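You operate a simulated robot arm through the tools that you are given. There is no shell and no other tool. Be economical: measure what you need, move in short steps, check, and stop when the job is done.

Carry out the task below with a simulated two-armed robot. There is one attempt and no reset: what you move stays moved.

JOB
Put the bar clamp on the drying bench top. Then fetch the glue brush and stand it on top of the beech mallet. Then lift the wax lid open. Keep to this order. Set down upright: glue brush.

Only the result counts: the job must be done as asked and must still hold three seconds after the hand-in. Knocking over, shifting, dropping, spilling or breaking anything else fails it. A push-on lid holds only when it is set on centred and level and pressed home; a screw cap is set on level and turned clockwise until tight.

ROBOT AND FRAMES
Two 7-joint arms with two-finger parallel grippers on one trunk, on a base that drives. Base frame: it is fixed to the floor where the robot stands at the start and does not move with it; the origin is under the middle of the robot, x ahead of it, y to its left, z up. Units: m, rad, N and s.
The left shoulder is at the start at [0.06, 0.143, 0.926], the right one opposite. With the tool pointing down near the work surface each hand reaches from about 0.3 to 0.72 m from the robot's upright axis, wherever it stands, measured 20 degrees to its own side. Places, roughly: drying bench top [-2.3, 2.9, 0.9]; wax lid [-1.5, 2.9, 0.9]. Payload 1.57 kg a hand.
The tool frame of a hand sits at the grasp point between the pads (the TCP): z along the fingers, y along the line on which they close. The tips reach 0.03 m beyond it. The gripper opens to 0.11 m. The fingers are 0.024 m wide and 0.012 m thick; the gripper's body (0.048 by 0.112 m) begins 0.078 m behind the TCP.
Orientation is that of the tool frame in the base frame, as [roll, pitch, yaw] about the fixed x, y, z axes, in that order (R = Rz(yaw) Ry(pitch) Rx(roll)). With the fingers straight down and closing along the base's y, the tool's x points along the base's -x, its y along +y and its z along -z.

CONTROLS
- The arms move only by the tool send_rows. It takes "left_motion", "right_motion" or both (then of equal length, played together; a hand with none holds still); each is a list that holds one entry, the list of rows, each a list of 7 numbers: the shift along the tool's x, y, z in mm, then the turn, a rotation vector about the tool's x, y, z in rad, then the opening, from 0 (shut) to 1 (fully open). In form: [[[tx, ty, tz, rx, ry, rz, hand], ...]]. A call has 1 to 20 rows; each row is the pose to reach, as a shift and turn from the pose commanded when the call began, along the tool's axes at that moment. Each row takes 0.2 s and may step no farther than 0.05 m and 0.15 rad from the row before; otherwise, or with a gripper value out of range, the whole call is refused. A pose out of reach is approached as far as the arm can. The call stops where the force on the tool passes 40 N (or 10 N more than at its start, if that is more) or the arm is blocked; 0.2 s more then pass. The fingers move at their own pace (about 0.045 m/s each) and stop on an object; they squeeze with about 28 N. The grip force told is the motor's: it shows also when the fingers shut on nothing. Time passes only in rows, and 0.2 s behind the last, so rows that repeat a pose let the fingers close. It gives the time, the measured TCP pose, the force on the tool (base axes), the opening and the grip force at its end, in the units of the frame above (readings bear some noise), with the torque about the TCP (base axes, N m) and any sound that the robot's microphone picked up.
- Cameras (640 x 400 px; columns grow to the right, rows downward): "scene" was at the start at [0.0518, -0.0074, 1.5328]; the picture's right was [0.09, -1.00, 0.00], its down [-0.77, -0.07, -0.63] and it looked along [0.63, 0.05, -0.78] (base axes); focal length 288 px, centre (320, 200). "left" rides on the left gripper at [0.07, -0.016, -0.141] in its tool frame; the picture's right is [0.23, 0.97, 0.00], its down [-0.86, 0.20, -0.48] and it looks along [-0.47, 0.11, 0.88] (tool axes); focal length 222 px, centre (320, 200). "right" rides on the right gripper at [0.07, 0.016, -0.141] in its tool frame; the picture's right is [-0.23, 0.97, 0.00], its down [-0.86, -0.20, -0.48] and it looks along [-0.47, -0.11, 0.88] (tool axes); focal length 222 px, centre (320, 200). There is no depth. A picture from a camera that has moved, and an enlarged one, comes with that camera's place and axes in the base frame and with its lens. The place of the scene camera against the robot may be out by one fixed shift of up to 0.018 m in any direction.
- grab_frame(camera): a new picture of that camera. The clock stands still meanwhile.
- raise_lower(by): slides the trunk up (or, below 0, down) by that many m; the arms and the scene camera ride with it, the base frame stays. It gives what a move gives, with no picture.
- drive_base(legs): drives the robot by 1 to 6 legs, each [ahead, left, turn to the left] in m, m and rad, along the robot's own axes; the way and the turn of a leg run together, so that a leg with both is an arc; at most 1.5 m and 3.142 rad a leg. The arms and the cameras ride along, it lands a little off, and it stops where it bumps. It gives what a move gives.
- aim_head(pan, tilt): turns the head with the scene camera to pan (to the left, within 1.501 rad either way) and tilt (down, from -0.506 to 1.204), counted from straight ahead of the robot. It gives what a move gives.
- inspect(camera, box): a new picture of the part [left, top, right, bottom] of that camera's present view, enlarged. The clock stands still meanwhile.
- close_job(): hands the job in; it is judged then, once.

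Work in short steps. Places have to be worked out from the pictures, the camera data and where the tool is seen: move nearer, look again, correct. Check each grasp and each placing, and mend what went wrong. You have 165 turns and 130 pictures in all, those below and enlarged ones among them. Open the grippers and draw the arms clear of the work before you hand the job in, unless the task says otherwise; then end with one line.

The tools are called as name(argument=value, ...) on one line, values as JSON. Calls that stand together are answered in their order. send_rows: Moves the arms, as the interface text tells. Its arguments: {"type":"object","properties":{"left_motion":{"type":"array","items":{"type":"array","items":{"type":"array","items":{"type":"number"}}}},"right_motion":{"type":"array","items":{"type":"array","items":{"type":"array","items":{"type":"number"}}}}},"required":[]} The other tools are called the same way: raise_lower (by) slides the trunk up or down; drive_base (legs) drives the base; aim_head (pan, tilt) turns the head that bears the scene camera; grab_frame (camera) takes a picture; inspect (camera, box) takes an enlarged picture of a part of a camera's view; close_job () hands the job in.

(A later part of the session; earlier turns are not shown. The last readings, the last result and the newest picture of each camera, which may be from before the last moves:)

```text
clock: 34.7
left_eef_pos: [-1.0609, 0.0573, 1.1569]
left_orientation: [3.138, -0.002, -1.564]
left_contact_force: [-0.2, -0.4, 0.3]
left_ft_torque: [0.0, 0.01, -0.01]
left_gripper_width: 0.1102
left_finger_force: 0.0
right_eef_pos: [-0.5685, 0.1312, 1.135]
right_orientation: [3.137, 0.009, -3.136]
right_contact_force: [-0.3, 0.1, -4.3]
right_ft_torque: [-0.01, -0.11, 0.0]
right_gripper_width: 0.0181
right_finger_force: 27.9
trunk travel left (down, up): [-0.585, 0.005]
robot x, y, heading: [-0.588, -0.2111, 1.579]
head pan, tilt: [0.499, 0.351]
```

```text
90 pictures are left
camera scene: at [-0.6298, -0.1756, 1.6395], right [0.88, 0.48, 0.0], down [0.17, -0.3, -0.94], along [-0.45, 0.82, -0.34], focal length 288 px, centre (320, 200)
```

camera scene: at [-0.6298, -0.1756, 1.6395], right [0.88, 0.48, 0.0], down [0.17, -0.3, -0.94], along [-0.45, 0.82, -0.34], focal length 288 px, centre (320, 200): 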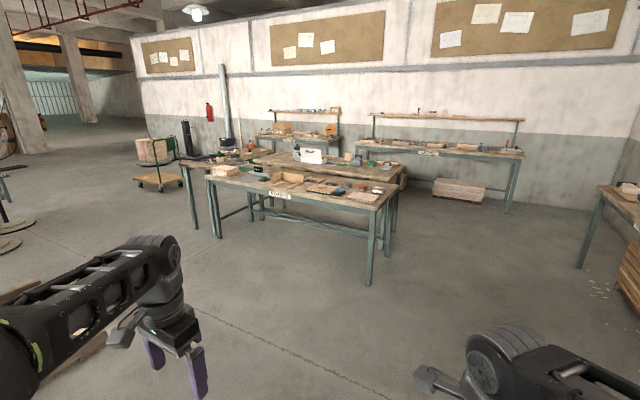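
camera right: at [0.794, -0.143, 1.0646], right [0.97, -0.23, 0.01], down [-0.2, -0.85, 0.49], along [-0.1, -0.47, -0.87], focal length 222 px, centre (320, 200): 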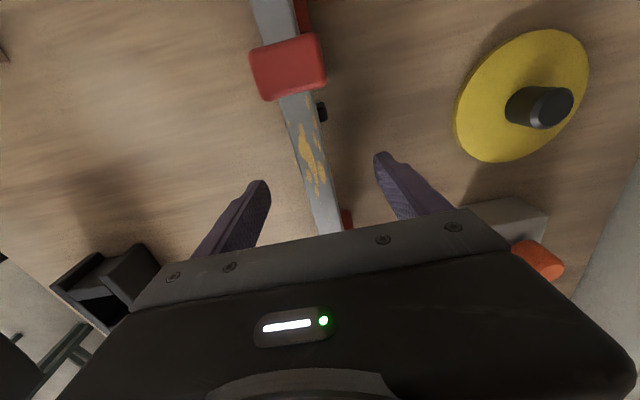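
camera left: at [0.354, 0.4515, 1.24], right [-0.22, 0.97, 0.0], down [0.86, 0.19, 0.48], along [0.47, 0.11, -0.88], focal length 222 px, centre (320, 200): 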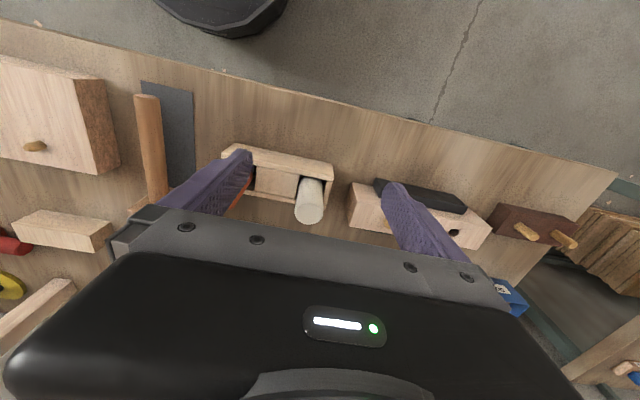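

The first leg was slightly too long; I split it.

drive_base(legs=[[1.4, -0.2, 0], [1.5, 0, 0], [0, 0, 1.571], [0, -1.0, 0]])

aim_head(pan=0.5, tilt=0.45)

grab_frame(camera="scene")

```text
clock: 57.4
left_eef_pos: [-0.6803, 3.2468, 1.1559]
left_orientation: [3.138, -0.004, -0.019]
left_contact_force: [0.1, -0.3, -0.3]
left_ft_torque: [0.01, 0.01, 0.0]
left_gripper_width: 0.1098
left_finger_force: 0.1
right_eef_pos: [-0.742, 3.7411, 1.1349]
right_orientation: [3.138, 0.008, -1.589]
right_contact_force: [0.6, -0.4, -5.4]
right_ft_torque: [0.08, 0.0, -0.05]
right_gripper_width: 0.0182
right_finger_force: 27.9
trunk travel left (down, up): [-0.585, 0.005]
robot x, y, heading: [-0.3987, 3.7094, 3.123]
head pan, tilt: [0.499, 0.351]
```

```text
clock: 58.1
left_eef_pos: [-0.6801, 3.2463, 1.1571]
left_orientation: [3.138, -0.004, -0.017]
left_contact_force: [0.5, -0.4, -0.3]
left_ft_torque: [-0.03, -0.01, -0.01]
left_gripper_width: 0.1102
left_finger_force: 0.1
right_eef_pos: [-0.7431, 3.7416, 1.1354]
right_orientation: [3.138, 0.012, -1.587]
right_contact_force: [0.1, 0.3, -5.5]
right_ft_torque: [0.09, -0.01, 0.02]
right_gripper_width: 0.0178
right_finger_force: 27.9
trunk travel left (down, up): [-0.585, 0.005]
robot x, y, heading: [-0.3968, 3.7087, 3.124]
head pan, tilt: [0.499, 0.45]
```

```text
89 pictures are left
camera scene: at [-0.4454, 3.6537, 1.6304], right [-0.46, 0.89, 0.0], down [0.39, 0.2, -0.9], along [-0.8, -0.42, -0.44], focal length 288 px, centre (320, 200)
```

scene: 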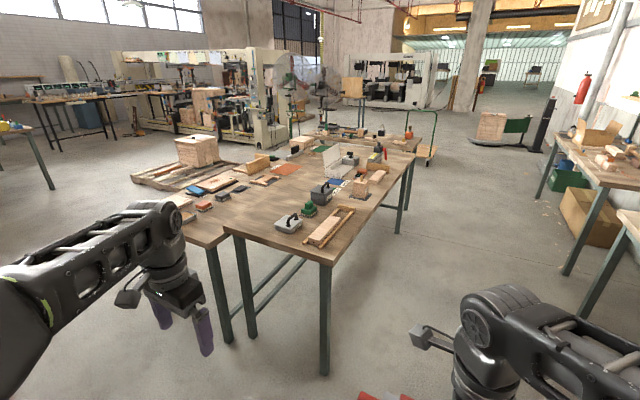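

The bench is clearly visible. I move ahead along it and look left at it.

drive_base(legs=[[1.1, 0, 0.018]])

aim_head(pan=1.2, tilt=0.7)

grab_frame(camera="scene")

```text
clock: 63.7
left_eef_pos: [-1.769, 3.243, 1.1574]
left_orientation: [3.139, -0.003, 0.012]
left_contact_force: [0.4, -0.3, -0.8]
left_ft_torque: [-0.03, 0.0, 0.01]
left_gripper_width: 0.1098
left_finger_force: 0.0
right_eef_pos: [-1.8457, 3.7352, 1.1351]
right_orientation: [3.138, 0.009, -1.561]
right_contact_force: [1.0, 0.1, -4.6]
right_ft_torque: [0.12, 0.0, -0.02]
right_gripper_width: 0.0178
right_finger_force: 28.3
trunk travel left (down, up): [-0.585, 0.005]
robot x, y, heading: [-1.4991, 3.7097, -3.128]
head pan, tilt: [0.499, 0.45]
```

```text
clock: 64.8
left_eef_pos: [-1.7679, 3.2431, 1.1581]
left_orientation: [3.139, -0.003, 0.012]
left_contact_force: [-0.8, 1.0, -0.5]
left_ft_torque: [0.02, 0.01, 0.01]
left_gripper_width: 0.1101
left_finger_force: 0.0
right_eef_pos: [-1.8447, 3.7354, 1.1344]
right_orientation: [3.14, 0.01, -1.561]
right_contact_force: [0.4, -0.1, -4.4]
right_ft_torque: [0.07, -0.03, 0.04]
right_gripper_width: 0.0177
right_finger_force: 27.7
trunk travel left (down, up): [-0.585, 0.005]
robot x, y, heading: [-1.5028, 3.7144, -3.128]
head pan, tilt: [1.201, 0.7]
```

```text
88 pictures are left
camera scene: at [-1.4951, 3.6214, 1.6082], right [-0.94, 0.35, 0.0], down [0.23, 0.6, -0.77], along [-0.27, -0.72, -0.64], focal length 288 px, centre (320, 200)
```

scene: 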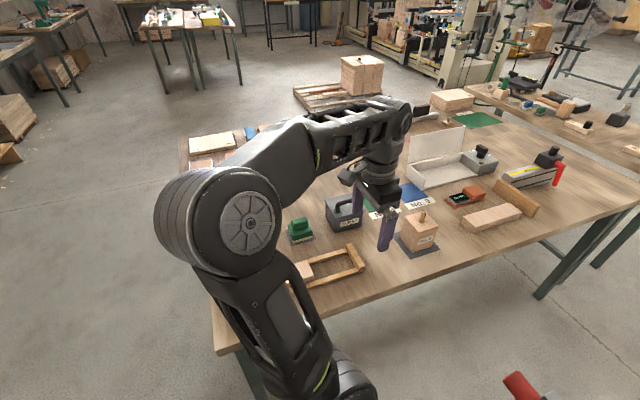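

I zoom in on the labelled items on this bench.

inspect(camera="scene", box=[270, 120, 450, 240])

inspect(camera="scene", box=[400, 100, 640, 260])

```text
3.33 times, centred on (360, 180) of scene
camera zoom: at [-1.4951, 3.6214, 1.6082], right [-0.94, 0.35, 0.0], down [0.23, 0.6, -0.77], along [-0.27, -0.72, -0.64], focal length 958 px, centre (187, 267)
```

zoom: 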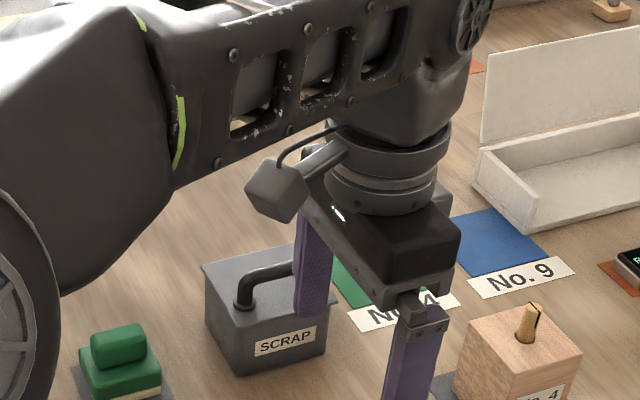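

```text
2.50 times, centred on (520, 180) of scene
camera zoom: at [-1.4951, 3.6214, 1.6082], right [-0.94, 0.35, 0.0], down [0.23, 0.6, -0.77], along [-0.27, -0.72, -0.64], focal length 719 px, centre (-180, 250)
```

zoom: 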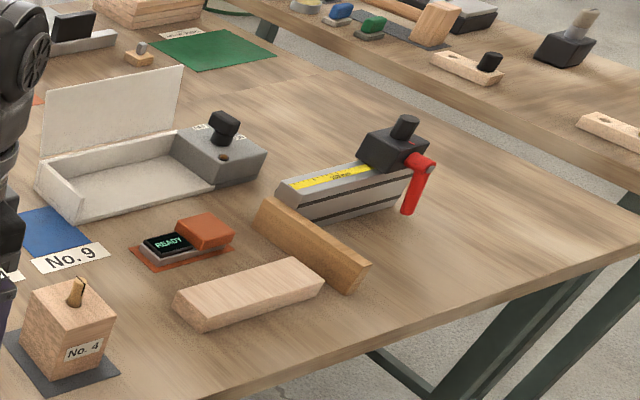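

The gray pot is SCRAP, so the wax lid is likely the small pale container near x≈-1.45. The bench's far end (x≈-3.0) is free for the clamp; I drive there and turn to face the bench.

drive_base(legs=[[1.22, 0, -0.013], [0, 0, 1.571]])

aim_head(pan=-0.2, tilt=0.9)

grab_frame(camera="scene")

```text
clock: 74.8
left_eef_pos: [-2.2531, 3.4445, 1.1571]
left_orientation: [3.14, -0.004, 1.578]
left_contact_force: [-0.5, 0.3, -0.7]
left_ft_torque: [-0.05, 0.04, -0.04]
left_gripper_width: 0.1101
left_finger_force: 0.0
right_eef_pos: [-2.7471, 3.3695, 1.135]
right_orientation: [3.136, 0.011, 0.006]
right_contact_force: [-0.5, 0.3, -4.7]
right_ft_torque: [0.03, 0.08, 0.02]
right_gripper_width: 0.0179
right_finger_force: 27.7
trunk travel left (down, up): [-0.585, 0.005]
robot x, y, heading: [-2.7227, 3.7178, -1.559]
head pan, tilt: [1.201, 0.7]
```

```text
clock: 76.4
left_eef_pos: [-2.2545, 3.4453, 1.1566]
left_orientation: [3.139, -0.003, 1.577]
left_contact_force: [0.5, 0.3, 0.5]
left_ft_torque: [0.03, 0.0, 0.0]
left_gripper_width: 0.1102
left_finger_force: 0.1
right_eef_pos: [-2.7466, 3.368, 1.1347]
right_orientation: [3.139, 0.01, 0.008]
right_contact_force: [0.0, -0.2, -4.6]
right_ft_torque: [0.01, 0.07, 0.02]
right_gripper_width: 0.0179
right_finger_force: 28.6
trunk travel left (down, up): [-0.585, 0.005]
robot x, y, heading: [-2.7225, 3.7113, -1.564]
head pan, tilt: [-0.201, 0.901]
```

```text
85 pictures are left
camera scene: at [-2.7334, 3.6551, 1.592], right [-0.98, 0.19, 0.0], down [0.15, 0.77, -0.62], along [-0.12, -0.61, -0.78], focal length 288 px, centre (320, 200)
```

scene: 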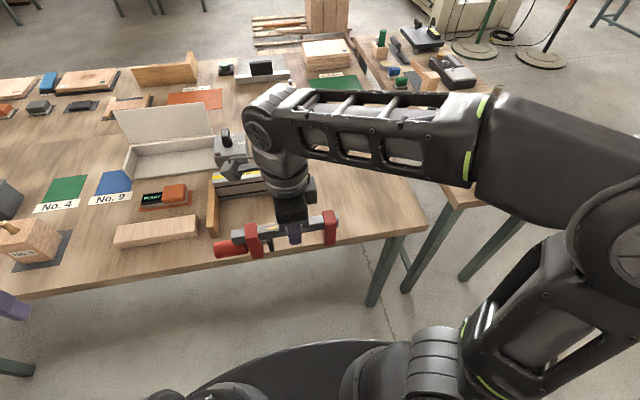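

The near edge is y≈3.28, the bench end x≈-3.12. The corner area around (-2.97, 3.13) looks free; I check with the right wrist camera.

send_rows(right_motion=[[[-40, 0, 0, 0, 0, 0, 0], [-85, 20, 0, 0, 0, 0, 0], [-130, 50, 0, 0, 0, 0, 0], [-170, 80, 0, 0, 0, 0, 0], [-200, 110, 0, 0, 0, 0, 0], [-220, 150, 0, 0, 0, 0, 0], [-223, 190, 0, 0, 0, 0, 0], [-223, 230, 0, 0, 0, 0, 0]]])

grab_frame(camera="right")

grab_frame(camera="scene")

```text
refused: row 3 steps farther than a row can; nothing moved
```

```text
84 pictures are left
camera right: at [-2.6753, 3.3546, 1.2757], right [-0.22, -0.98, 0.01], down [-0.85, 0.19, 0.49], along [-0.48, 0.1, -0.87], focal length 222 px, centre (320, 200)
```

right: 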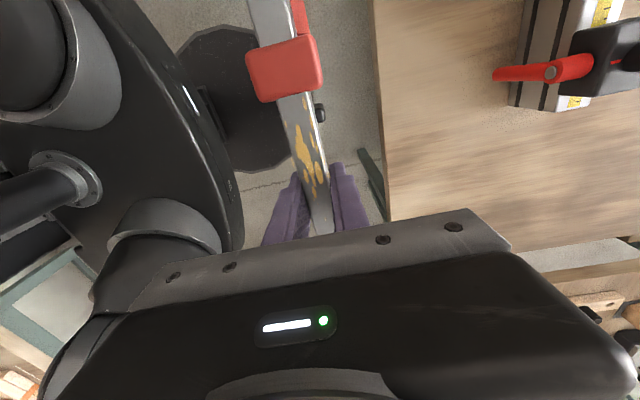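

```text
83 pictures are left
camera scene: at [-2.7334, 3.6551, 1.592], right [-0.98, 0.19, 0.0], down [0.15, 0.77, -0.62], along [-0.12, -0.61, -0.78], focal length 288 px, centre (320, 200)
```

scene: 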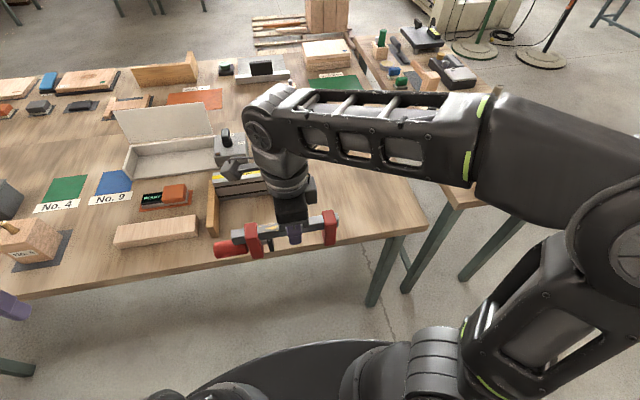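

Space between x≈-2.82 and -3.15 is free. I move the clamp to (-2.98, 3.08) at a lower height, in smaller steps.

send_rows(right_motion=[[[-40, 0, 0, 0, 0, 0, 0], [-80, 0, 0, 0, 0, 0, 0], [-120, 0, 0, 0, 0, 0, 0], [-160, 10, 10, 0, 0, 0, 0], [-200, 25, 20, 0, 0, 0, 0], [-233, 55, 30, 0, 0, 0, 0], [-233, 100, 40, 0, 0, 0, 0], [-233, 145, 50, 0, 0, 0, 0], [-233, 190, 60, 0, 0, 0, 0], [-233, 235, 80, 0, 0, 0, 0], [-233, 270, 100, 0, 0, 0, 0], [-233, 288, 120, 0, 0, 0, 0]]])

grab_frame(camera="right")

grab_frame(camera="scene")

```text
clock: 79.0
left_eef_pos: [-2.2529, 3.4432, 1.1566]
left_orientation: [3.14, -0.002, 1.578]
left_contact_force: [-0.9, -0.4, 0.6]
left_ft_torque: [-0.02, 0.01, 0.02]
left_gripper_width: 0.11
left_finger_force: 0.0
right_eef_pos: [-2.978, 3.0794, 1.0182]
right_orientation: [3.138, 0.008, 0.009]
right_contact_force: [-0.1, -0.1, -5.6]
right_ft_torque: [0.0, 0.12, 0.01]
right_gripper_width: 0.0177
right_finger_force: 27.8
trunk travel left (down, up): [-0.585, 0.005]
robot x, y, heading: [-2.7245, 3.7137, -1.569]
head pan, tilt: [-0.201, 0.901]
```

```text
82 pictures are left
camera right: at [-2.9062, 3.0641, 1.1587], right [-0.22, -0.98, 0.0], down [-0.85, 0.19, 0.49], along [-0.48, 0.1, -0.87], focal length 222 px, centre (320, 200)
```

right: 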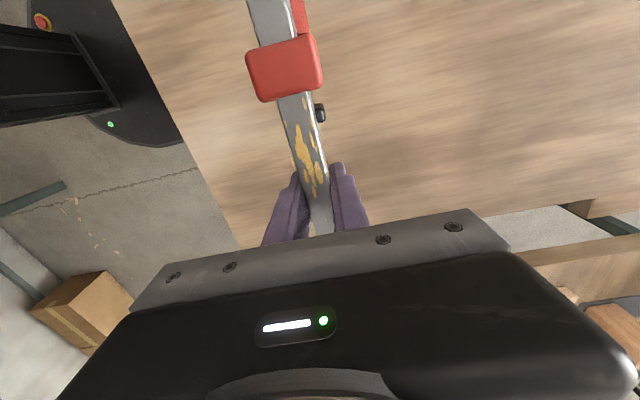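

```text
81 pictures are left
camera scene: at [-2.7338, 3.654, 1.592], right [-0.98, 0.19, 0.0], down [0.15, 0.77, -0.62], along [-0.12, -0.61, -0.78], focal length 288 px, centre (320, 200)
```

scene: 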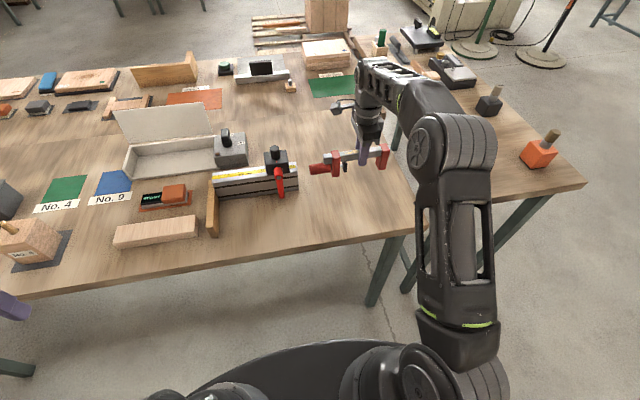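

I shift slightly inward from the bench end and toward me (to ≈(-2.963, 3.12)), and descend to just above contact.

send_rows(right_motion=[[[15, -40, 0, 0, 0, 0, 0], [15, -40, 40, 0, 0, 0, 0], [15, -40, 70, 0, 0, 0, 0], [15, -40, 85, 0, 0, 0, 0], [15, -40, 85, 0, 0, 0, 0]]])

send_rows(right_motion=[[[0, 0, 3, 0, 0, 0, 0], [0, 0, 6, 0, 0, 0, 0], [0, 0, 8, 0, 0, 0, 0]]])

grab_frame(camera="scene")

```text
clock: 80.2
left_eef_pos: [-2.2543, 3.4446, 1.1572]
left_orientation: [3.137, -0.003, 1.578]
left_contact_force: [-0.2, -0.3, -0.7]
left_ft_torque: [0.01, 0.01, -0.04]
left_gripper_width: 0.1098
left_finger_force: 0.0
right_eef_pos: [-2.9643, 3.1195, 0.9319]
right_orientation: [3.139, 0.012, 0.006]
right_contact_force: [0.1, -0.3, -5.2]
right_ft_torque: [0.01, 0.11, 0.0]
right_gripper_width: 0.0178
right_finger_force: 27.7
trunk travel left (down, up): [-0.585, 0.005]
robot x, y, heading: [-2.7268, 3.7135, -1.566]
head pan, tilt: [-0.201, 0.901]
```

```text
clock: 81.0
left_eef_pos: [-2.2532, 3.4458, 1.1569]
left_orientation: [3.137, -0.005, 1.579]
left_contact_force: [0.6, -1.3, 0.6]
left_ft_torque: [0.02, 0.0, 0.01]
left_gripper_width: 0.1101
left_finger_force: 0.1
right_eef_pos: [-2.9647, 3.119, 0.9247]
right_orientation: [3.138, 0.008, 0.008]
right_contact_force: [0.2, 0.0, -4.8]
right_ft_torque: [0.0, 0.12, 0.0]
right_gripper_width: 0.0179
right_finger_force: 28.3
trunk travel left (down, up): [-0.585, 0.005]
robot x, y, heading: [-2.7212, 3.7203, -1.559]
head pan, tilt: [-0.201, 0.901]
```

```text
80 pictures are left
camera scene: at [-2.7336, 3.6549, 1.592], right [-0.98, 0.19, 0.0], down [0.15, 0.77, -0.62], along [-0.12, -0.61, -0.78], focal length 288 px, centre (320, 200)
```

scene: 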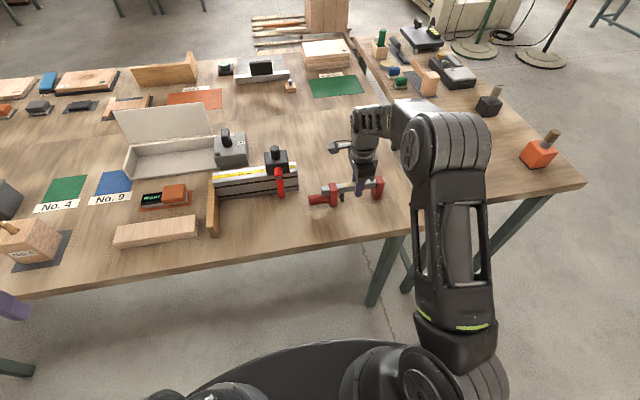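

Still no contact; I go on down in tiny steps.

send_rows(right_motion=[[[0, 0, 1, 0, 0, 0, 0], [0, 0, 2, 0, 0, 0, 0], [0, 0, 3, 0, 0, 0, 0]]])

send_rows(right_motion=[[[0, 0, 1, 0, 0, 0, 0], [0, 0, 2, 0, 0, 0, 0], [0, 0, 3, 0, 0, 0, 0]]])

```text
clock: 81.8
left_eef_pos: [-2.2542, 3.4456, 1.1577]
left_orientation: [3.139, -0.003, 1.579]
left_contact_force: [-1.3, -0.3, 0.6]
left_ft_torque: [-0.02, 0.02, -0.04]
left_gripper_width: 0.1101
left_finger_force: 0.0
right_eef_pos: [-2.9662, 3.1185, 0.9236]
right_orientation: [3.135, 0.008, 0.008]
right_contact_force: [-1.0, 0.9, 9.7]
right_ft_torque: [0.38, -0.73, 0.07]
right_gripper_width: 0.0182
right_finger_force: 27.7
trunk travel left (down, up): [-0.585, 0.005]
robot x, y, heading: [-2.7235, 3.7141, -1.566]
head pan, tilt: [-0.201, 0.901]
```

```text
clock: 82.6
left_eef_pos: [-2.2534, 3.447, 1.1579]
left_orientation: [3.14, -0.001, 1.578]
left_contact_force: [0.2, -0.2, 0.2]
left_ft_torque: [0.03, 0.02, 0.01]
left_gripper_width: 0.1101
left_finger_force: 0.0
right_eef_pos: [-2.9653, 3.1187, 0.9215]
right_orientation: [3.133, 0.009, 0.007]
right_contact_force: [-3.6, 0.8, 22.5]
right_ft_torque: [0.45, -0.01, 0.07]
right_gripper_width: 0.0178
right_finger_force: 28.6
trunk travel left (down, up): [-0.585, 0.005]
robot x, y, heading: [-2.7274, 3.7115, -1.565]
head pan, tilt: [-0.201, 0.901]
```

Contact made (both jaws bearing, torque now balanced). I ease up a bit, open the fingers and rise straight up.

send_rows(right_motion=[[[0, 0, -2, 0, 0, 0, 0], [0, 0, -2, 0, 0, 0, 0.3], [0, 0, -2, 0, 0, 0, 0.6], [0, 0, -2, 0, 0, 0, 0.6], [0, 0, -2, 0, 0, 0, 0.6], [0, 0, -30, 0, 0, 0, 0.6], [0, 0, -70, 0, 0, 0, 0.6], [0, 0, -110, 0, 0, 0, 0.6], [0, 0, -150, 0, 0, 0, 0.6], [0, -50, -170, 0, 0, 0, 0.6], [0, -100, -180, 0, 0, 0, 0.6]]])

inspect(camera="scene", box=[180, 100, 460, 280])

```text
refused: row 10 steps farther than a row can; nothing moved
```

```text
2.22 times, centred on (320, 190) of scene
camera zoom: at [-2.733, 3.6576, 1.5922], right [-0.98, 0.19, 0.0], down [0.15, 0.77, -0.62], along [-0.12, -0.61, -0.78], focal length 639 px, centre (320, 222)
```

zoom: 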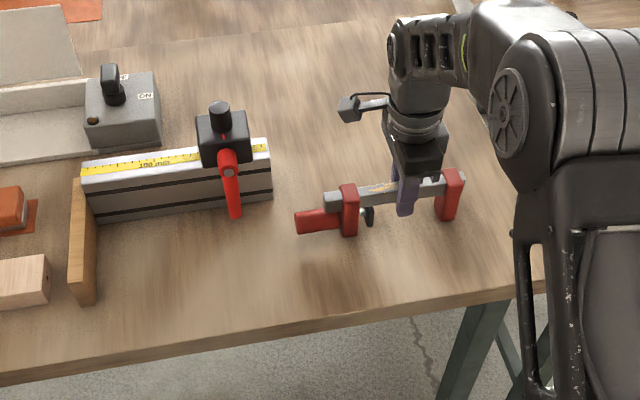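

send_rows(right_motion=[[[0, 0, -2, 0, 0, 0, 0], [0, 0, -2, 0, 0, 0, 0.3], [0, 0, -2, 0, 0, 0, 0.6], [0, 0, -2, 0, 0, 0, 0.6], [0, 0, -2, 0, 0, 0, 0.6], [0, 0, -30, 0, 0, 0, 0.6], [0, 0, -70, 0, 0, 0, 0.6], [0, 0, -110, 0, 0, 0, 0.6], [0, 0, -150, 0, 0, 0, 0.6], [0, -40, -170, 0, 0, 0, 0.6], [0, -80, -180, 0, 0, 0, 0.6], [0, -120, -180, 0, 0, 0, 0.6]]])

inspect(camera="scene", box=[180, 100, 460, 280])

```text
clock: 85.2
left_eef_pos: [-2.2552, 3.4466, 1.1572]
left_orientation: [3.139, -0.003, 1.578]
left_contact_force: [0.8, -0.2, -0.4]
left_ft_torque: [-0.02, 0.01, -0.01]
left_gripper_width: 0.1101
left_finger_force: 0.1
right_eef_pos: [-2.966, 3.2413, 1.1019]
right_orientation: [3.136, 0.008, 0.006]
right_contact_force: [1.0, 0.2, 0.6]
right_ft_torque: [-0.03, 0.02, 0.03]
right_gripper_width: 0.0657
right_finger_force: 0.0
trunk travel left (down, up): [-0.585, 0.005]
robot x, y, heading: [-2.726, 3.7137, -1.559]
head pan, tilt: [-0.201, 0.901]
```

```text
2.22 times, centred on (320, 190) of scene
camera zoom: at [-2.734, 3.6571, 1.592], right [-0.98, 0.19, 0.0], down [0.15, 0.77, -0.62], along [-0.12, -0.61, -0.78], focal length 639 px, centre (320, 222)
```

zoom: 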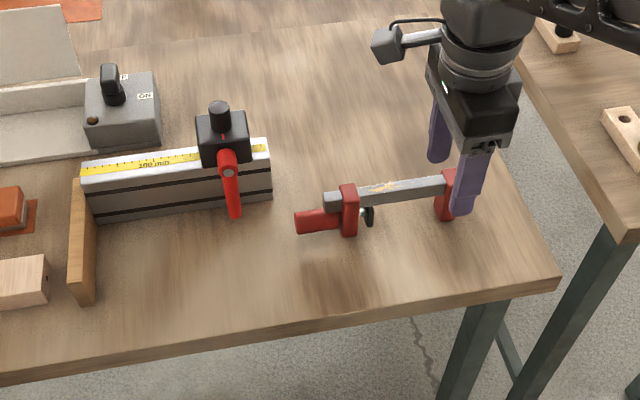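

The clamp stands on the bench. While here I look for brush candidates on the neighbouring table and around.

aim_head(pan=-0.5, tilt=0.7)

inspect(camera="scene", box=[160, 0, 480, 200])

aim_head(pan=0.6, tilt=0.7)

grab_frame(camera="scene")

```text
clock: 86.0
left_eef_pos: [-2.254, 3.4452, 1.1569]
left_orientation: [3.139, -0.005, 1.579]
left_contact_force: [0.1, -0.4, -0.1]
left_ft_torque: [-0.02, -0.01, 0.01]
left_gripper_width: 0.11
left_finger_force: 0.0
right_eef_pos: [-2.966, 3.2399, 1.1017]
right_orientation: [3.136, 0.01, 0.007]
right_contact_force: [-0.4, -1.3, 0.1]
right_ft_torque: [-0.01, 0.0, 0.0]
right_gripper_width: 0.066
right_finger_force: 0.1
trunk travel left (down, up): [-0.585, 0.005]
robot x, y, heading: [-2.726, 3.7116, -1.565]
head pan, tilt: [-0.499, 0.7]
```

```text
2.00 times, centred on (320, 100) of scene
camera zoom: at [-2.7591, 3.6549, 1.6081], right [-0.88, 0.47, 0.0], down [0.3, 0.57, -0.76], along [-0.36, -0.67, -0.64], focal length 575 px, centre (320, 400)
```

zoom: 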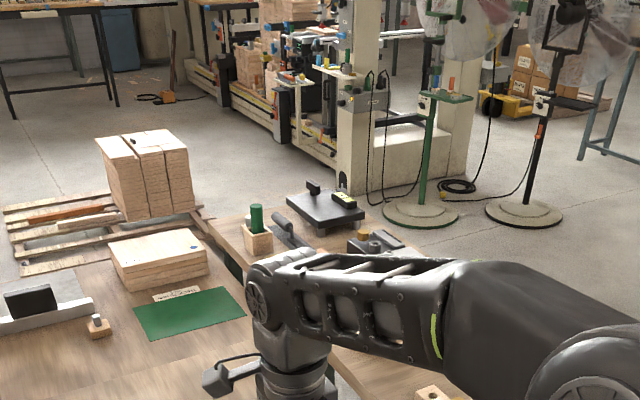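

```text
clock: 87.3
left_eef_pos: [-2.2538, 3.4443, 1.1569]
left_orientation: [3.139, -0.002, 1.578]
left_contact_force: [-0.5, 0.2, 0.6]
left_ft_torque: [-0.01, -0.02, -0.02]
left_gripper_width: 0.1098
left_finger_force: 0.2
right_eef_pos: [-2.9641, 3.2396, 1.101]
right_orientation: [3.137, 0.009, 0.006]
right_contact_force: [-0.3, -0.6, 0.3]
right_ft_torque: [0.01, -0.01, 0.0]
right_gripper_width: 0.0661
right_finger_force: 0.0
trunk travel left (down, up): [-0.585, 0.005]
robot x, y, heading: [-2.7251, 3.7156, -1.567]
head pan, tilt: [0.6, 0.7]
```

```text
76 pictures are left
camera scene: at [-2.6705, 3.6597, 1.6082], right [-0.82, -0.57, 0.0], down [-0.37, 0.53, -0.76], along [0.44, -0.63, -0.64], focal length 288 px, centre (320, 200)
```

scene: 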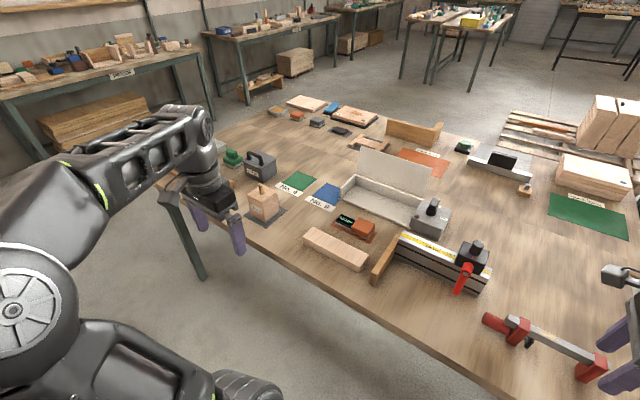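

The brush has no far place listed, so it should be at the home bench. I drive back, glancing at the bench label on the way.

drive_base(legs=[[0, 0, 1.571], [1.2, 0, 0], [1.1, 0.25, 0], [0, 0, -1.571]])

aim_head(pan=-1.1, tilt=0.4)

grab_frame(camera="scene")

```text
clock: 106.3
left_eef_pos: [0.0318, 3.7655, 1.1579]
left_orientation: [3.137, -0.004, 1.613]
left_contact_force: [-0.3, 0.3, -1.0]
left_ft_torque: [-0.04, 0.01, 0.0]
left_gripper_width: 0.1099
left_finger_force: 0.0
right_eef_pos: [-0.673, 3.5361, 1.1003]
right_orientation: [3.139, 0.008, 0.042]
right_contact_force: [-0.1, 0.1, -0.2]
right_ft_torque: [0.0, 0.01, -0.01]
right_gripper_width: 0.0661
right_finger_force: 0.1
trunk travel left (down, up): [-0.585, 0.005]
robot x, y, heading: [-0.4523, 4.0164, -1.527]
head pan, tilt: [0.6, 0.7]
```

```text
clock: 108.0
left_eef_pos: [0.0328, 3.7661, 1.1574]
left_orientation: [3.139, -0.004, 1.611]
left_contact_force: [0.3, 0.0, -0.2]
left_ft_torque: [0.0, -0.01, 0.01]
left_gripper_width: 0.1098
left_finger_force: 0.1
right_eef_pos: [-0.6728, 3.5371, 1.1014]
right_orientation: [3.137, 0.011, 0.04]
right_contact_force: [-0.2, 0.7, 0.1]
right_ft_torque: [-0.03, 0.0, -0.04]
right_gripper_width: 0.0659
right_finger_force: 0.1
trunk travel left (down, up): [-0.585, 0.005]
robot x, y, heading: [-0.4491, 4.0182, -1.53]
head pan, tilt: [-1.1, 0.4]
```

```text
75 pictures are left
camera scene: at [-0.5238, 3.9887, 1.635], right [-0.49, 0.87, 0.0], down [0.34, 0.19, -0.92], along [-0.8, -0.45, -0.39], focal length 288 px, centre (320, 200)
```

scene: 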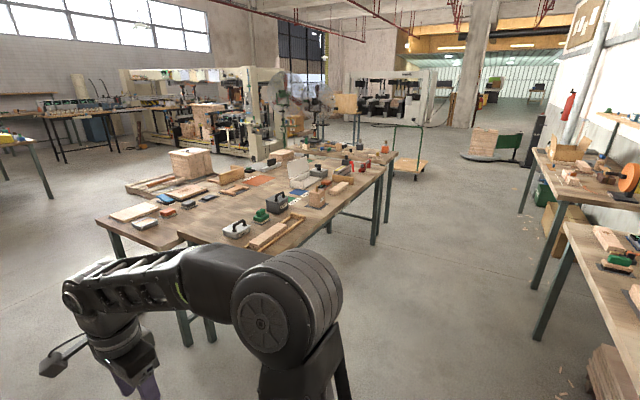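

inspect(camera="scene", box=[180, 140, 420, 290])

drive_base(legs=[[1.5, 0, -0.04], [1.5, 0, 0], [0.5, 0, 0], [0, 0, 1.571]])

aim_head(pan=0.0, tilt=0.5)

grab_frame(camera="scene")

```text
2.67 times, centred on (300, 215) of scene
camera zoom: at [-0.5238, 3.9887, 1.635], right [-0.49, 0.87, 0.0], down [0.34, 0.19, -0.92], along [-0.8, -0.45, -0.39], focal length 767 px, centre (373, 160)
```

zoom: 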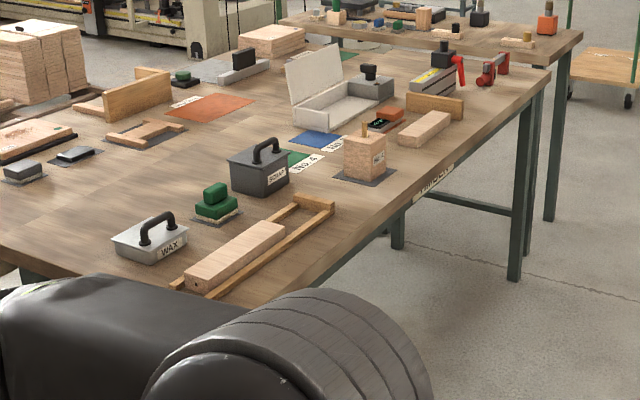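

```text
clock: 128.8
left_eef_pos: [-0.1288, 0.968, 1.157]
left_orientation: [3.139, -0.003, 3.09]
left_contact_force: [-0.4, -0.1, 0.1]
left_ft_torque: [-0.02, 0.02, 0.02]
left_gripper_width: 0.1099
left_finger_force: 0.2
right_eef_pos: [0.0354, 0.246, 1.1004]
right_orientation: [3.138, 0.01, 1.521]
right_contact_force: [-0.8, -0.1, -0.3]
right_ft_torque: [0.04, 0.02, 0.04]
right_gripper_width: 0.0658
right_finger_force: 0.0
trunk travel left (down, up): [-0.585, 0.005]
robot x, y, heading: [-0.4213, 0.5102, -0.051]
head pan, tilt: [-1.1, 0.4]
```

```text
clock: 130.2
left_eef_pos: [-0.1296, 0.9672, 1.1572]
left_orientation: [3.138, -0.002, 3.092]
left_contact_force: [-0.9, -0.4, -0.3]
left_ft_torque: [0.0, 0.02, 0.0]
left_gripper_width: 0.11
left_finger_force: 0.0
right_eef_pos: [0.0344, 0.245, 1.1005]
right_orientation: [3.138, 0.011, 1.521]
right_contact_force: [-0.5, -0.3, -0.1]
right_ft_torque: [0.02, 0.02, -0.01]
right_gripper_width: 0.0663
right_finger_force: 0.1
trunk travel left (down, up): [-0.585, 0.005]
robot x, y, heading: [-0.4258, 0.5149, -0.05]
head pan, tilt: [0.0, 0.499]
```

```text
73 pictures are left
camera scene: at [-0.3573, 0.4957, 1.6259], right [-0.05, -1.0, 0.0], down [-0.48, 0.02, -0.88], along [0.88, -0.04, -0.48], focal length 288 px, centre (320, 200)
```

scene: 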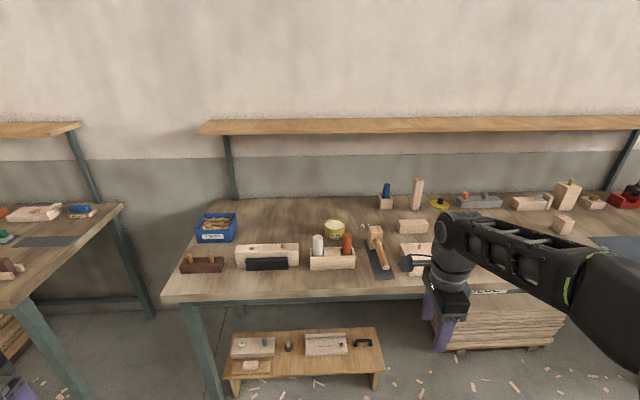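

WAX container confirmed (small pale one) and the label reads like "DRYING". Now I study the home bench for the brush.

inspect(camera="scene", box=[160, 190, 410, 300])

inspect(camera="scene", box=[360, 160, 640, 260])

inspect(camera="scene", box=[220, 320, 390, 400])

```text
2.56 times, centred on (285, 245) of scene
camera zoom: at [-0.3573, 0.4957, 1.6259], right [-0.05, -1.0, 0.0], down [-0.48, 0.02, -0.88], along [0.88, -0.04, -0.48], focal length 736 px, centre (410, 85)
```

zoom: 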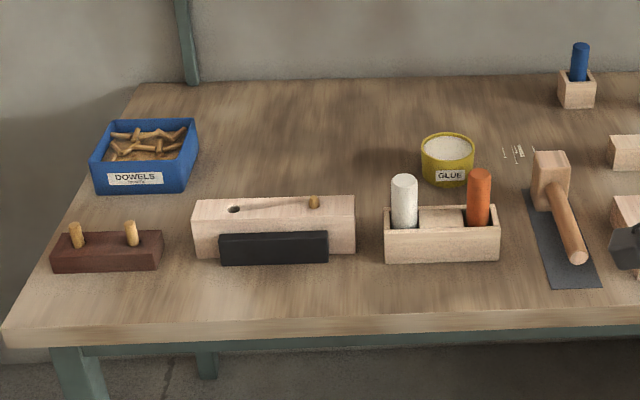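

```text
2.29 times, centred on (500, 210) of scene
camera zoom: at [-0.3573, 0.4957, 1.6259], right [-0.05, -1.0, 0.0], down [-0.48, 0.02, -0.88], along [0.88, -0.04, -0.48], focal length 657 px, centre (-91, 177)
```

zoom: 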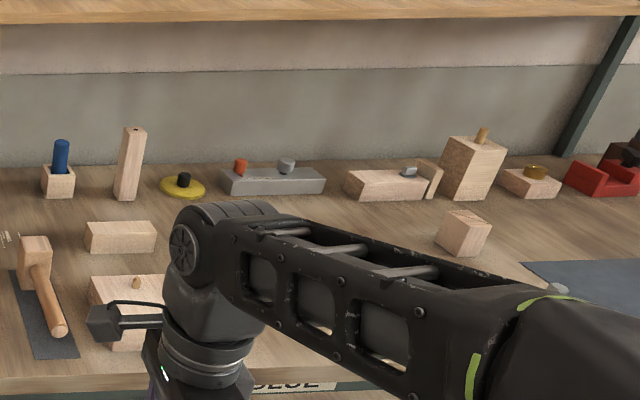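

```text
3.76 times, centred on (305, 360) of scene
camera zoom: at [-0.3573, 0.4957, 1.6259], right [-0.05, -1.0, 0.0], down [-0.48, 0.02, -0.88], along [0.88, -0.04, -0.48], focal length 1082 px, centre (376, -402)
```

zoom: 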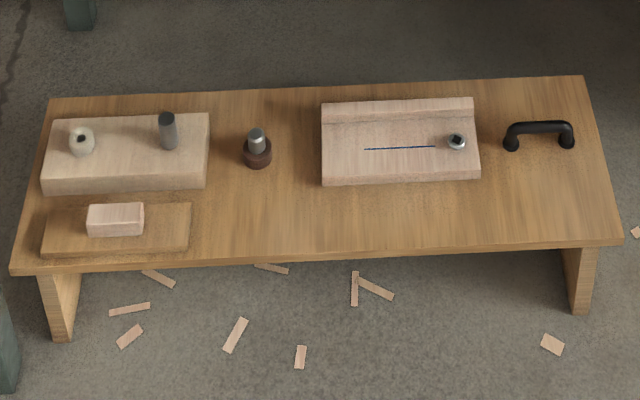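

I move up to the starting stance and look at candidates close up, panning to both ends.

drive_base(legs=[[0.4, -0.35, 0.05]])

aim_head(pan=-0.65, tilt=0.6)

grab_frame(camera="scene")

aim_head(pan=0.2, tilt=0.75)

inspect(camera="scene", box=[220, 100, 420, 230])

```text
clock: 133.2
left_eef_pos: [0.2432, 0.6217, 1.1571]
left_orientation: [3.139, -0.001, -3.14]
left_contact_force: [0.3, 0.4, 0.5]
left_ft_torque: [0.01, 0.02, -0.01]
left_gripper_width: 0.11
left_finger_force: 0.1
right_eef_pos: [0.4419, -0.0907, 1.1002]
right_orientation: [3.138, 0.008, 1.572]
right_contact_force: [-0.4, 0.4, 0.0]
right_ft_torque: [0.02, 0.0, 0.04]
right_gripper_width: 0.0658
right_finger_force: 0.0
trunk travel left (down, up): [-0.585, 0.005]
robot x, y, heading: [-0.0324, 0.1498, -0.001]
head pan, tilt: [0.0, 0.499]
```

```text
clock: 134.3
left_eef_pos: [0.2428, 0.6207, 1.1567]
left_orientation: [3.138, -0.003, 3.142]
left_contact_force: [-0.2, -0.2, -0.4]
left_ft_torque: [0.0, 0.0, 0.0]
left_gripper_width: 0.11
left_finger_force: 0.0
right_eef_pos: [0.441, -0.0901, 1.1008]
right_orientation: [3.138, 0.012, 1.57]
right_contact_force: [-0.5, 0.1, 0.6]
right_ft_torque: [-0.01, 0.02, -0.01]
right_gripper_width: 0.0659
right_finger_force: 0.1
trunk travel left (down, up): [-0.585, 0.005]
robot x, y, heading: [-0.0335, 0.1548, -0.0]
head pan, tilt: [-0.649, 0.6]
```

```text
69 pictures are left
camera scene: at [0.0166, 0.0857, 1.6168], right [-0.6, -0.8, 0.0], down [-0.45, 0.34, -0.83], along [0.66, -0.5, -0.56], focal length 288 px, centre (320, 200)
```

scene: 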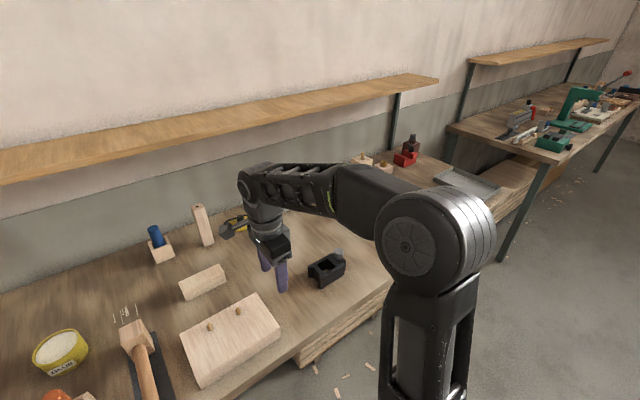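

```text
clock: 135.4
left_eef_pos: [0.2441, 0.6212, 1.1556]
left_orientation: [3.137, -0.002, 3.141]
left_contact_force: [0.1, -0.1, -0.5]
left_ft_torque: [-0.02, 0.01, 0.01]
left_gripper_width: 0.1099
left_finger_force: 0.1
right_eef_pos: [0.4429, -0.0901, 1.1005]
right_orientation: [3.139, 0.012, 1.571]
right_contact_force: [0.2, -0.3, -0.6]
right_ft_torque: [0.03, -0.01, -0.01]
right_gripper_width: 0.066
right_finger_force: 0.1
trunk travel left (down, up): [-0.585, 0.005]
robot x, y, heading: [-0.0313, 0.1525, 0.001]
head pan, tilt: [0.201, 0.75]
```

```text
3.08 times, centred on (320, 165) of scene
camera zoom: at [0.0274, 0.1555, 1.6039], right [0.2, -0.98, 0.0], down [-0.67, -0.14, -0.73], along [0.72, 0.15, -0.68], focal length 885 px, centre (320, 308)
```

zoom: 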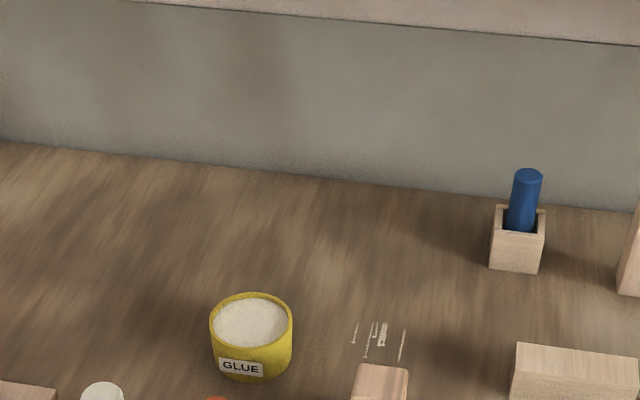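

I zoom on the rack and on the blue item's holder for any marking.

aim_head(pan=0.3, tilt=1.0)

grab_frame(camera="scene")

inspect(camera="scene", box=[240, 130, 360, 230])

```text
clock: 136.2
left_eef_pos: [0.2432, 0.621, 1.157]
left_orientation: [3.138, -0.005, 3.14]
left_contact_force: [1.3, 0.5, 0.0]
left_ft_torque: [0.03, 0.01, -0.01]
left_gripper_width: 0.1101
left_finger_force: 0.0
right_eef_pos: [0.4423, -0.0909, 1.1003]
right_orientation: [3.139, 0.01, 1.572]
right_contact_force: [-0.4, -1.0, 0.4]
right_ft_torque: [0.03, 0.04, 0.0]
right_gripper_width: 0.0661
right_finger_force: 0.1
trunk travel left (down, up): [-0.585, 0.005]
robot x, y, heading: [-0.0304, 0.1549, 0.001]
head pan, tilt: [0.3, 1.0]
```

```text
67 pictures are left
camera scene: at [0.0128, 0.1596, 1.5848], right [0.3, -0.96, 0.0], down [-0.8, -0.25, -0.54], along [0.52, 0.16, -0.84], focal length 288 px, centre (320, 200)
```

scene: 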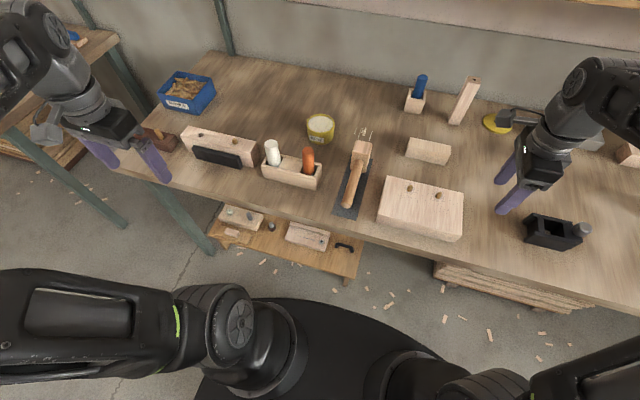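

```text
4.00 times, centred on (300, 180) of scene
camera zoom: at [0.0128, 0.1596, 1.5848], right [0.3, -0.96, 0.0], down [-0.8, -0.25, -0.54], along [0.52, 0.16, -0.84], focal length 1150 px, centre (400, 280)
```

zoom: 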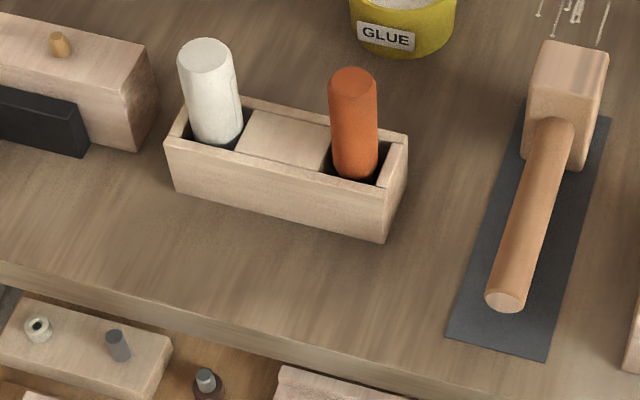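

Three plain cylinders (white, orange, blue) are in holders, not conclusive. I check the right end of the bench too before deciding.

drive_base(legs=[[-0.15, -0.75, 0]])

aim_head(pan=-0.3, tilt=0.75)

grab_frame(camera="scene")

```text
clock: 140.3
left_eef_pos: [0.0941, -0.1254, 1.1586]
left_orientation: [3.138, -0.003, 3.131]
left_contact_force: [0.8, 0.7, 0.0]
left_ft_torque: [0.03, -0.02, 0.01]
left_gripper_width: 0.1099
left_finger_force: 0.0
right_eef_pos: [0.2862, -0.8408, 1.1]
right_orientation: [3.138, 0.009, 1.56]
right_contact_force: [-0.5, -0.6, -0.8]
right_ft_torque: [0.0, -0.01, 0.0]
right_gripper_width: 0.066
right_finger_force: 0.0
trunk travel left (down, up): [-0.585, 0.005]
robot x, y, heading: [-0.1817, -0.5923, -0.013]
head pan, tilt: [0.3, 1.0]
```

```text
clock: 141.3
left_eef_pos: [0.0944, -0.125, 1.1579]
left_orientation: [3.138, -0.004, 3.132]
left_contact_force: [0.5, -0.6, 0.7]
left_ft_torque: [-0.01, 0.0, 0.0]
left_gripper_width: 0.1102
left_finger_force: 0.2
right_eef_pos: [0.2863, -0.8395, 1.1014]
right_orientation: [3.138, 0.011, 1.56]
right_contact_force: [-1.0, 0.9, 0.1]
right_ft_torque: [-0.02, 0.02, 0.0]
right_gripper_width: 0.066
right_finger_force: 0.1
trunk travel left (down, up): [-0.585, 0.005]
robot x, y, heading: [-0.1871, -0.5888, -0.011]
head pan, tilt: [-0.3, 0.75]
```

```text
65 pictures are left
camera scene: at [-0.1284, -0.6297, 1.6039], right [-0.3, -0.95, 0.0], down [-0.65, 0.21, -0.73], along [0.7, -0.22, -0.68], focal length 288 px, centre (320, 200)
```

scene: 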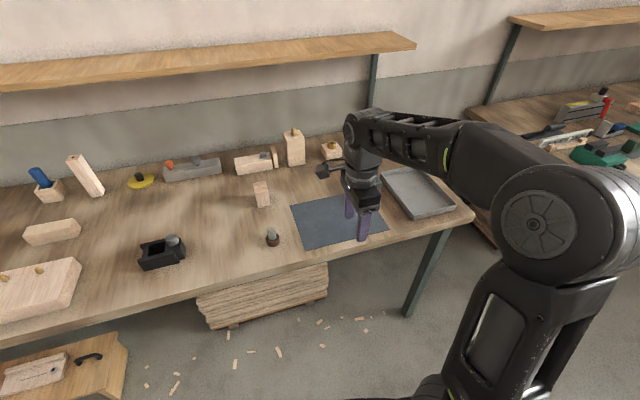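

inspect(camera="scene", box=[230, 110, 390, 260])

send_rows(right_motion=[[[-40, 0, 0, 0, 0, 0, 0.6], [-80, 0, 0, 0, 0, 0, 0.6], [-110, 0, 0, 0, 0, 0, 0.6]]])

inspect(camera="scene", box=[230, 110, 430, 260])

```text
2.67 times, centred on (310, 185) of scene
camera zoom: at [-0.1284, -0.6297, 1.6039], right [-0.3, -0.95, 0.0], down [-0.65, 0.21, -0.73], along [0.7, -0.22, -0.68], focal length 767 px, centre (347, 240)
```

zoom: 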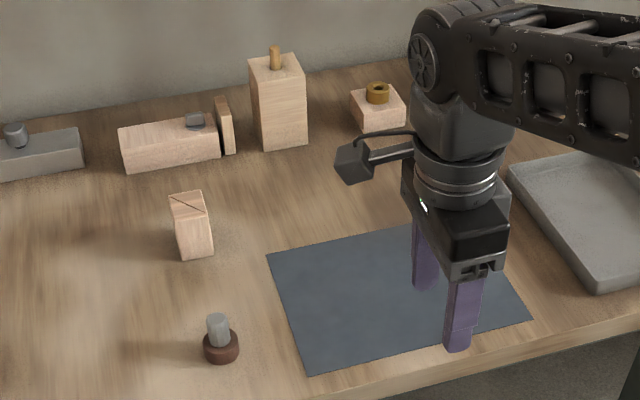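

```text
clock: 142.1
left_eef_pos: [0.0946, -0.1252, 1.1589]
left_orientation: [3.138, -0.002, 3.131]
left_contact_force: [0.1, -0.8, 0.3]
left_ft_torque: [0.0, -0.01, 0.0]
left_gripper_width: 0.1101
left_finger_force: 0.0
right_eef_pos: [0.2869, -0.9503, 1.1041]
right_orientation: [3.136, 0.008, 1.564]
right_contact_force: [-0.9, 0.9, 0.1]
right_ft_torque: [0.02, -0.02, 0.04]
right_gripper_width: 0.0659
right_finger_force: 0.1
trunk travel left (down, up): [-0.585, 0.005]
robot x, y, heading: [-0.1848, -0.5911, -0.009]
head pan, tilt: [-0.3, 0.75]
```

```text
2.67 times, centred on (330, 185) of scene
camera zoom: at [-0.1282, -0.6306, 1.6039], right [-0.31, -0.95, 0.0], down [-0.65, 0.21, -0.73], along [0.7, -0.22, -0.68], focal length 767 px, centre (293, 240)
```

zoom: 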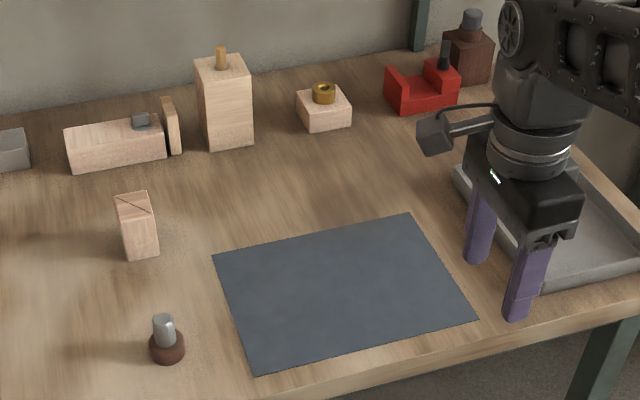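

No brush here. The rack (white/orange) near (0.53, 0.36–0.46) is within easy reach; I'll look at it closely with the left wrist camera. First drive back near the starting stance.

drive_base(legs=[[0.0, 0.65, 0.01], [0.16, 0, 0]])

send_rows(left_motion=[[[-40, -30, 0, 0, 0, 0, 1], [-60, -70, 0, 0, 0, 0, 1], [-60, -110, 0, 0, 0, 0, 1], [-60, -150, 10, 0, 0, 0, 1]]])

grab_frame(camera="left")

```text
clock: 146.8
left_eef_pos: [0.2564, 0.5281, 1.157]
left_orientation: [3.137, -0.003, 3.137]
left_contact_force: [-0.3, -0.3, -0.1]
left_ft_torque: [-0.03, -0.02, -0.02]
left_gripper_width: 0.1101
left_finger_force: 0.1
right_eef_pos: [0.4529, -0.2955, 1.1013]
right_orientation: [3.138, 0.011, 1.567]
right_contact_force: [1.2, -0.7, -0.3]
right_ft_torque: [0.01, 0.04, 0.02]
right_gripper_width: 0.0661
right_finger_force: 0.0
trunk travel left (down, up): [-0.585, 0.005]
robot x, y, heading: [-0.0211, 0.0607, -0.005]
head pan, tilt: [-0.3, 0.75]
```

```text
clock: 147.8
left_eef_pos: [0.3166, 0.376, 1.1485]
left_orientation: [3.136, -0.002, 3.137]
left_contact_force: [0.1, 0.8, 0.4]
left_ft_torque: [0.0, 0.02, 0.0]
left_gripper_width: 0.1099
left_finger_force: 0.0
right_eef_pos: [0.4528, -0.2961, 1.103]
right_orientation: [3.137, 0.01, 1.567]
right_contact_force: [0.3, -0.8, 1.8]
right_ft_torque: [-0.02, 0.01, 0.03]
right_gripper_width: 0.066
right_finger_force: 0.0
trunk travel left (down, up): [-0.585, 0.005]
robot x, y, heading: [-0.0225, 0.0596, -0.001]
head pan, tilt: [-0.3, 0.75]
```

```text
62 pictures are left
camera left: at [0.2465, 0.3599, 1.2889], right [-0.22, 0.97, 0.0], down [0.86, 0.19, 0.48], along [0.46, 0.11, -0.88], focal length 222 px, centre (320, 200)
```

left: 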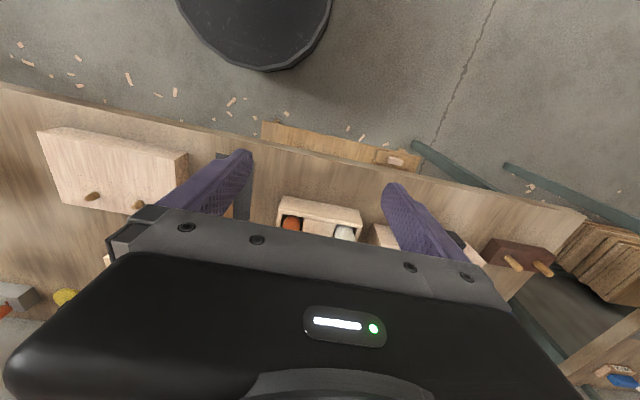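

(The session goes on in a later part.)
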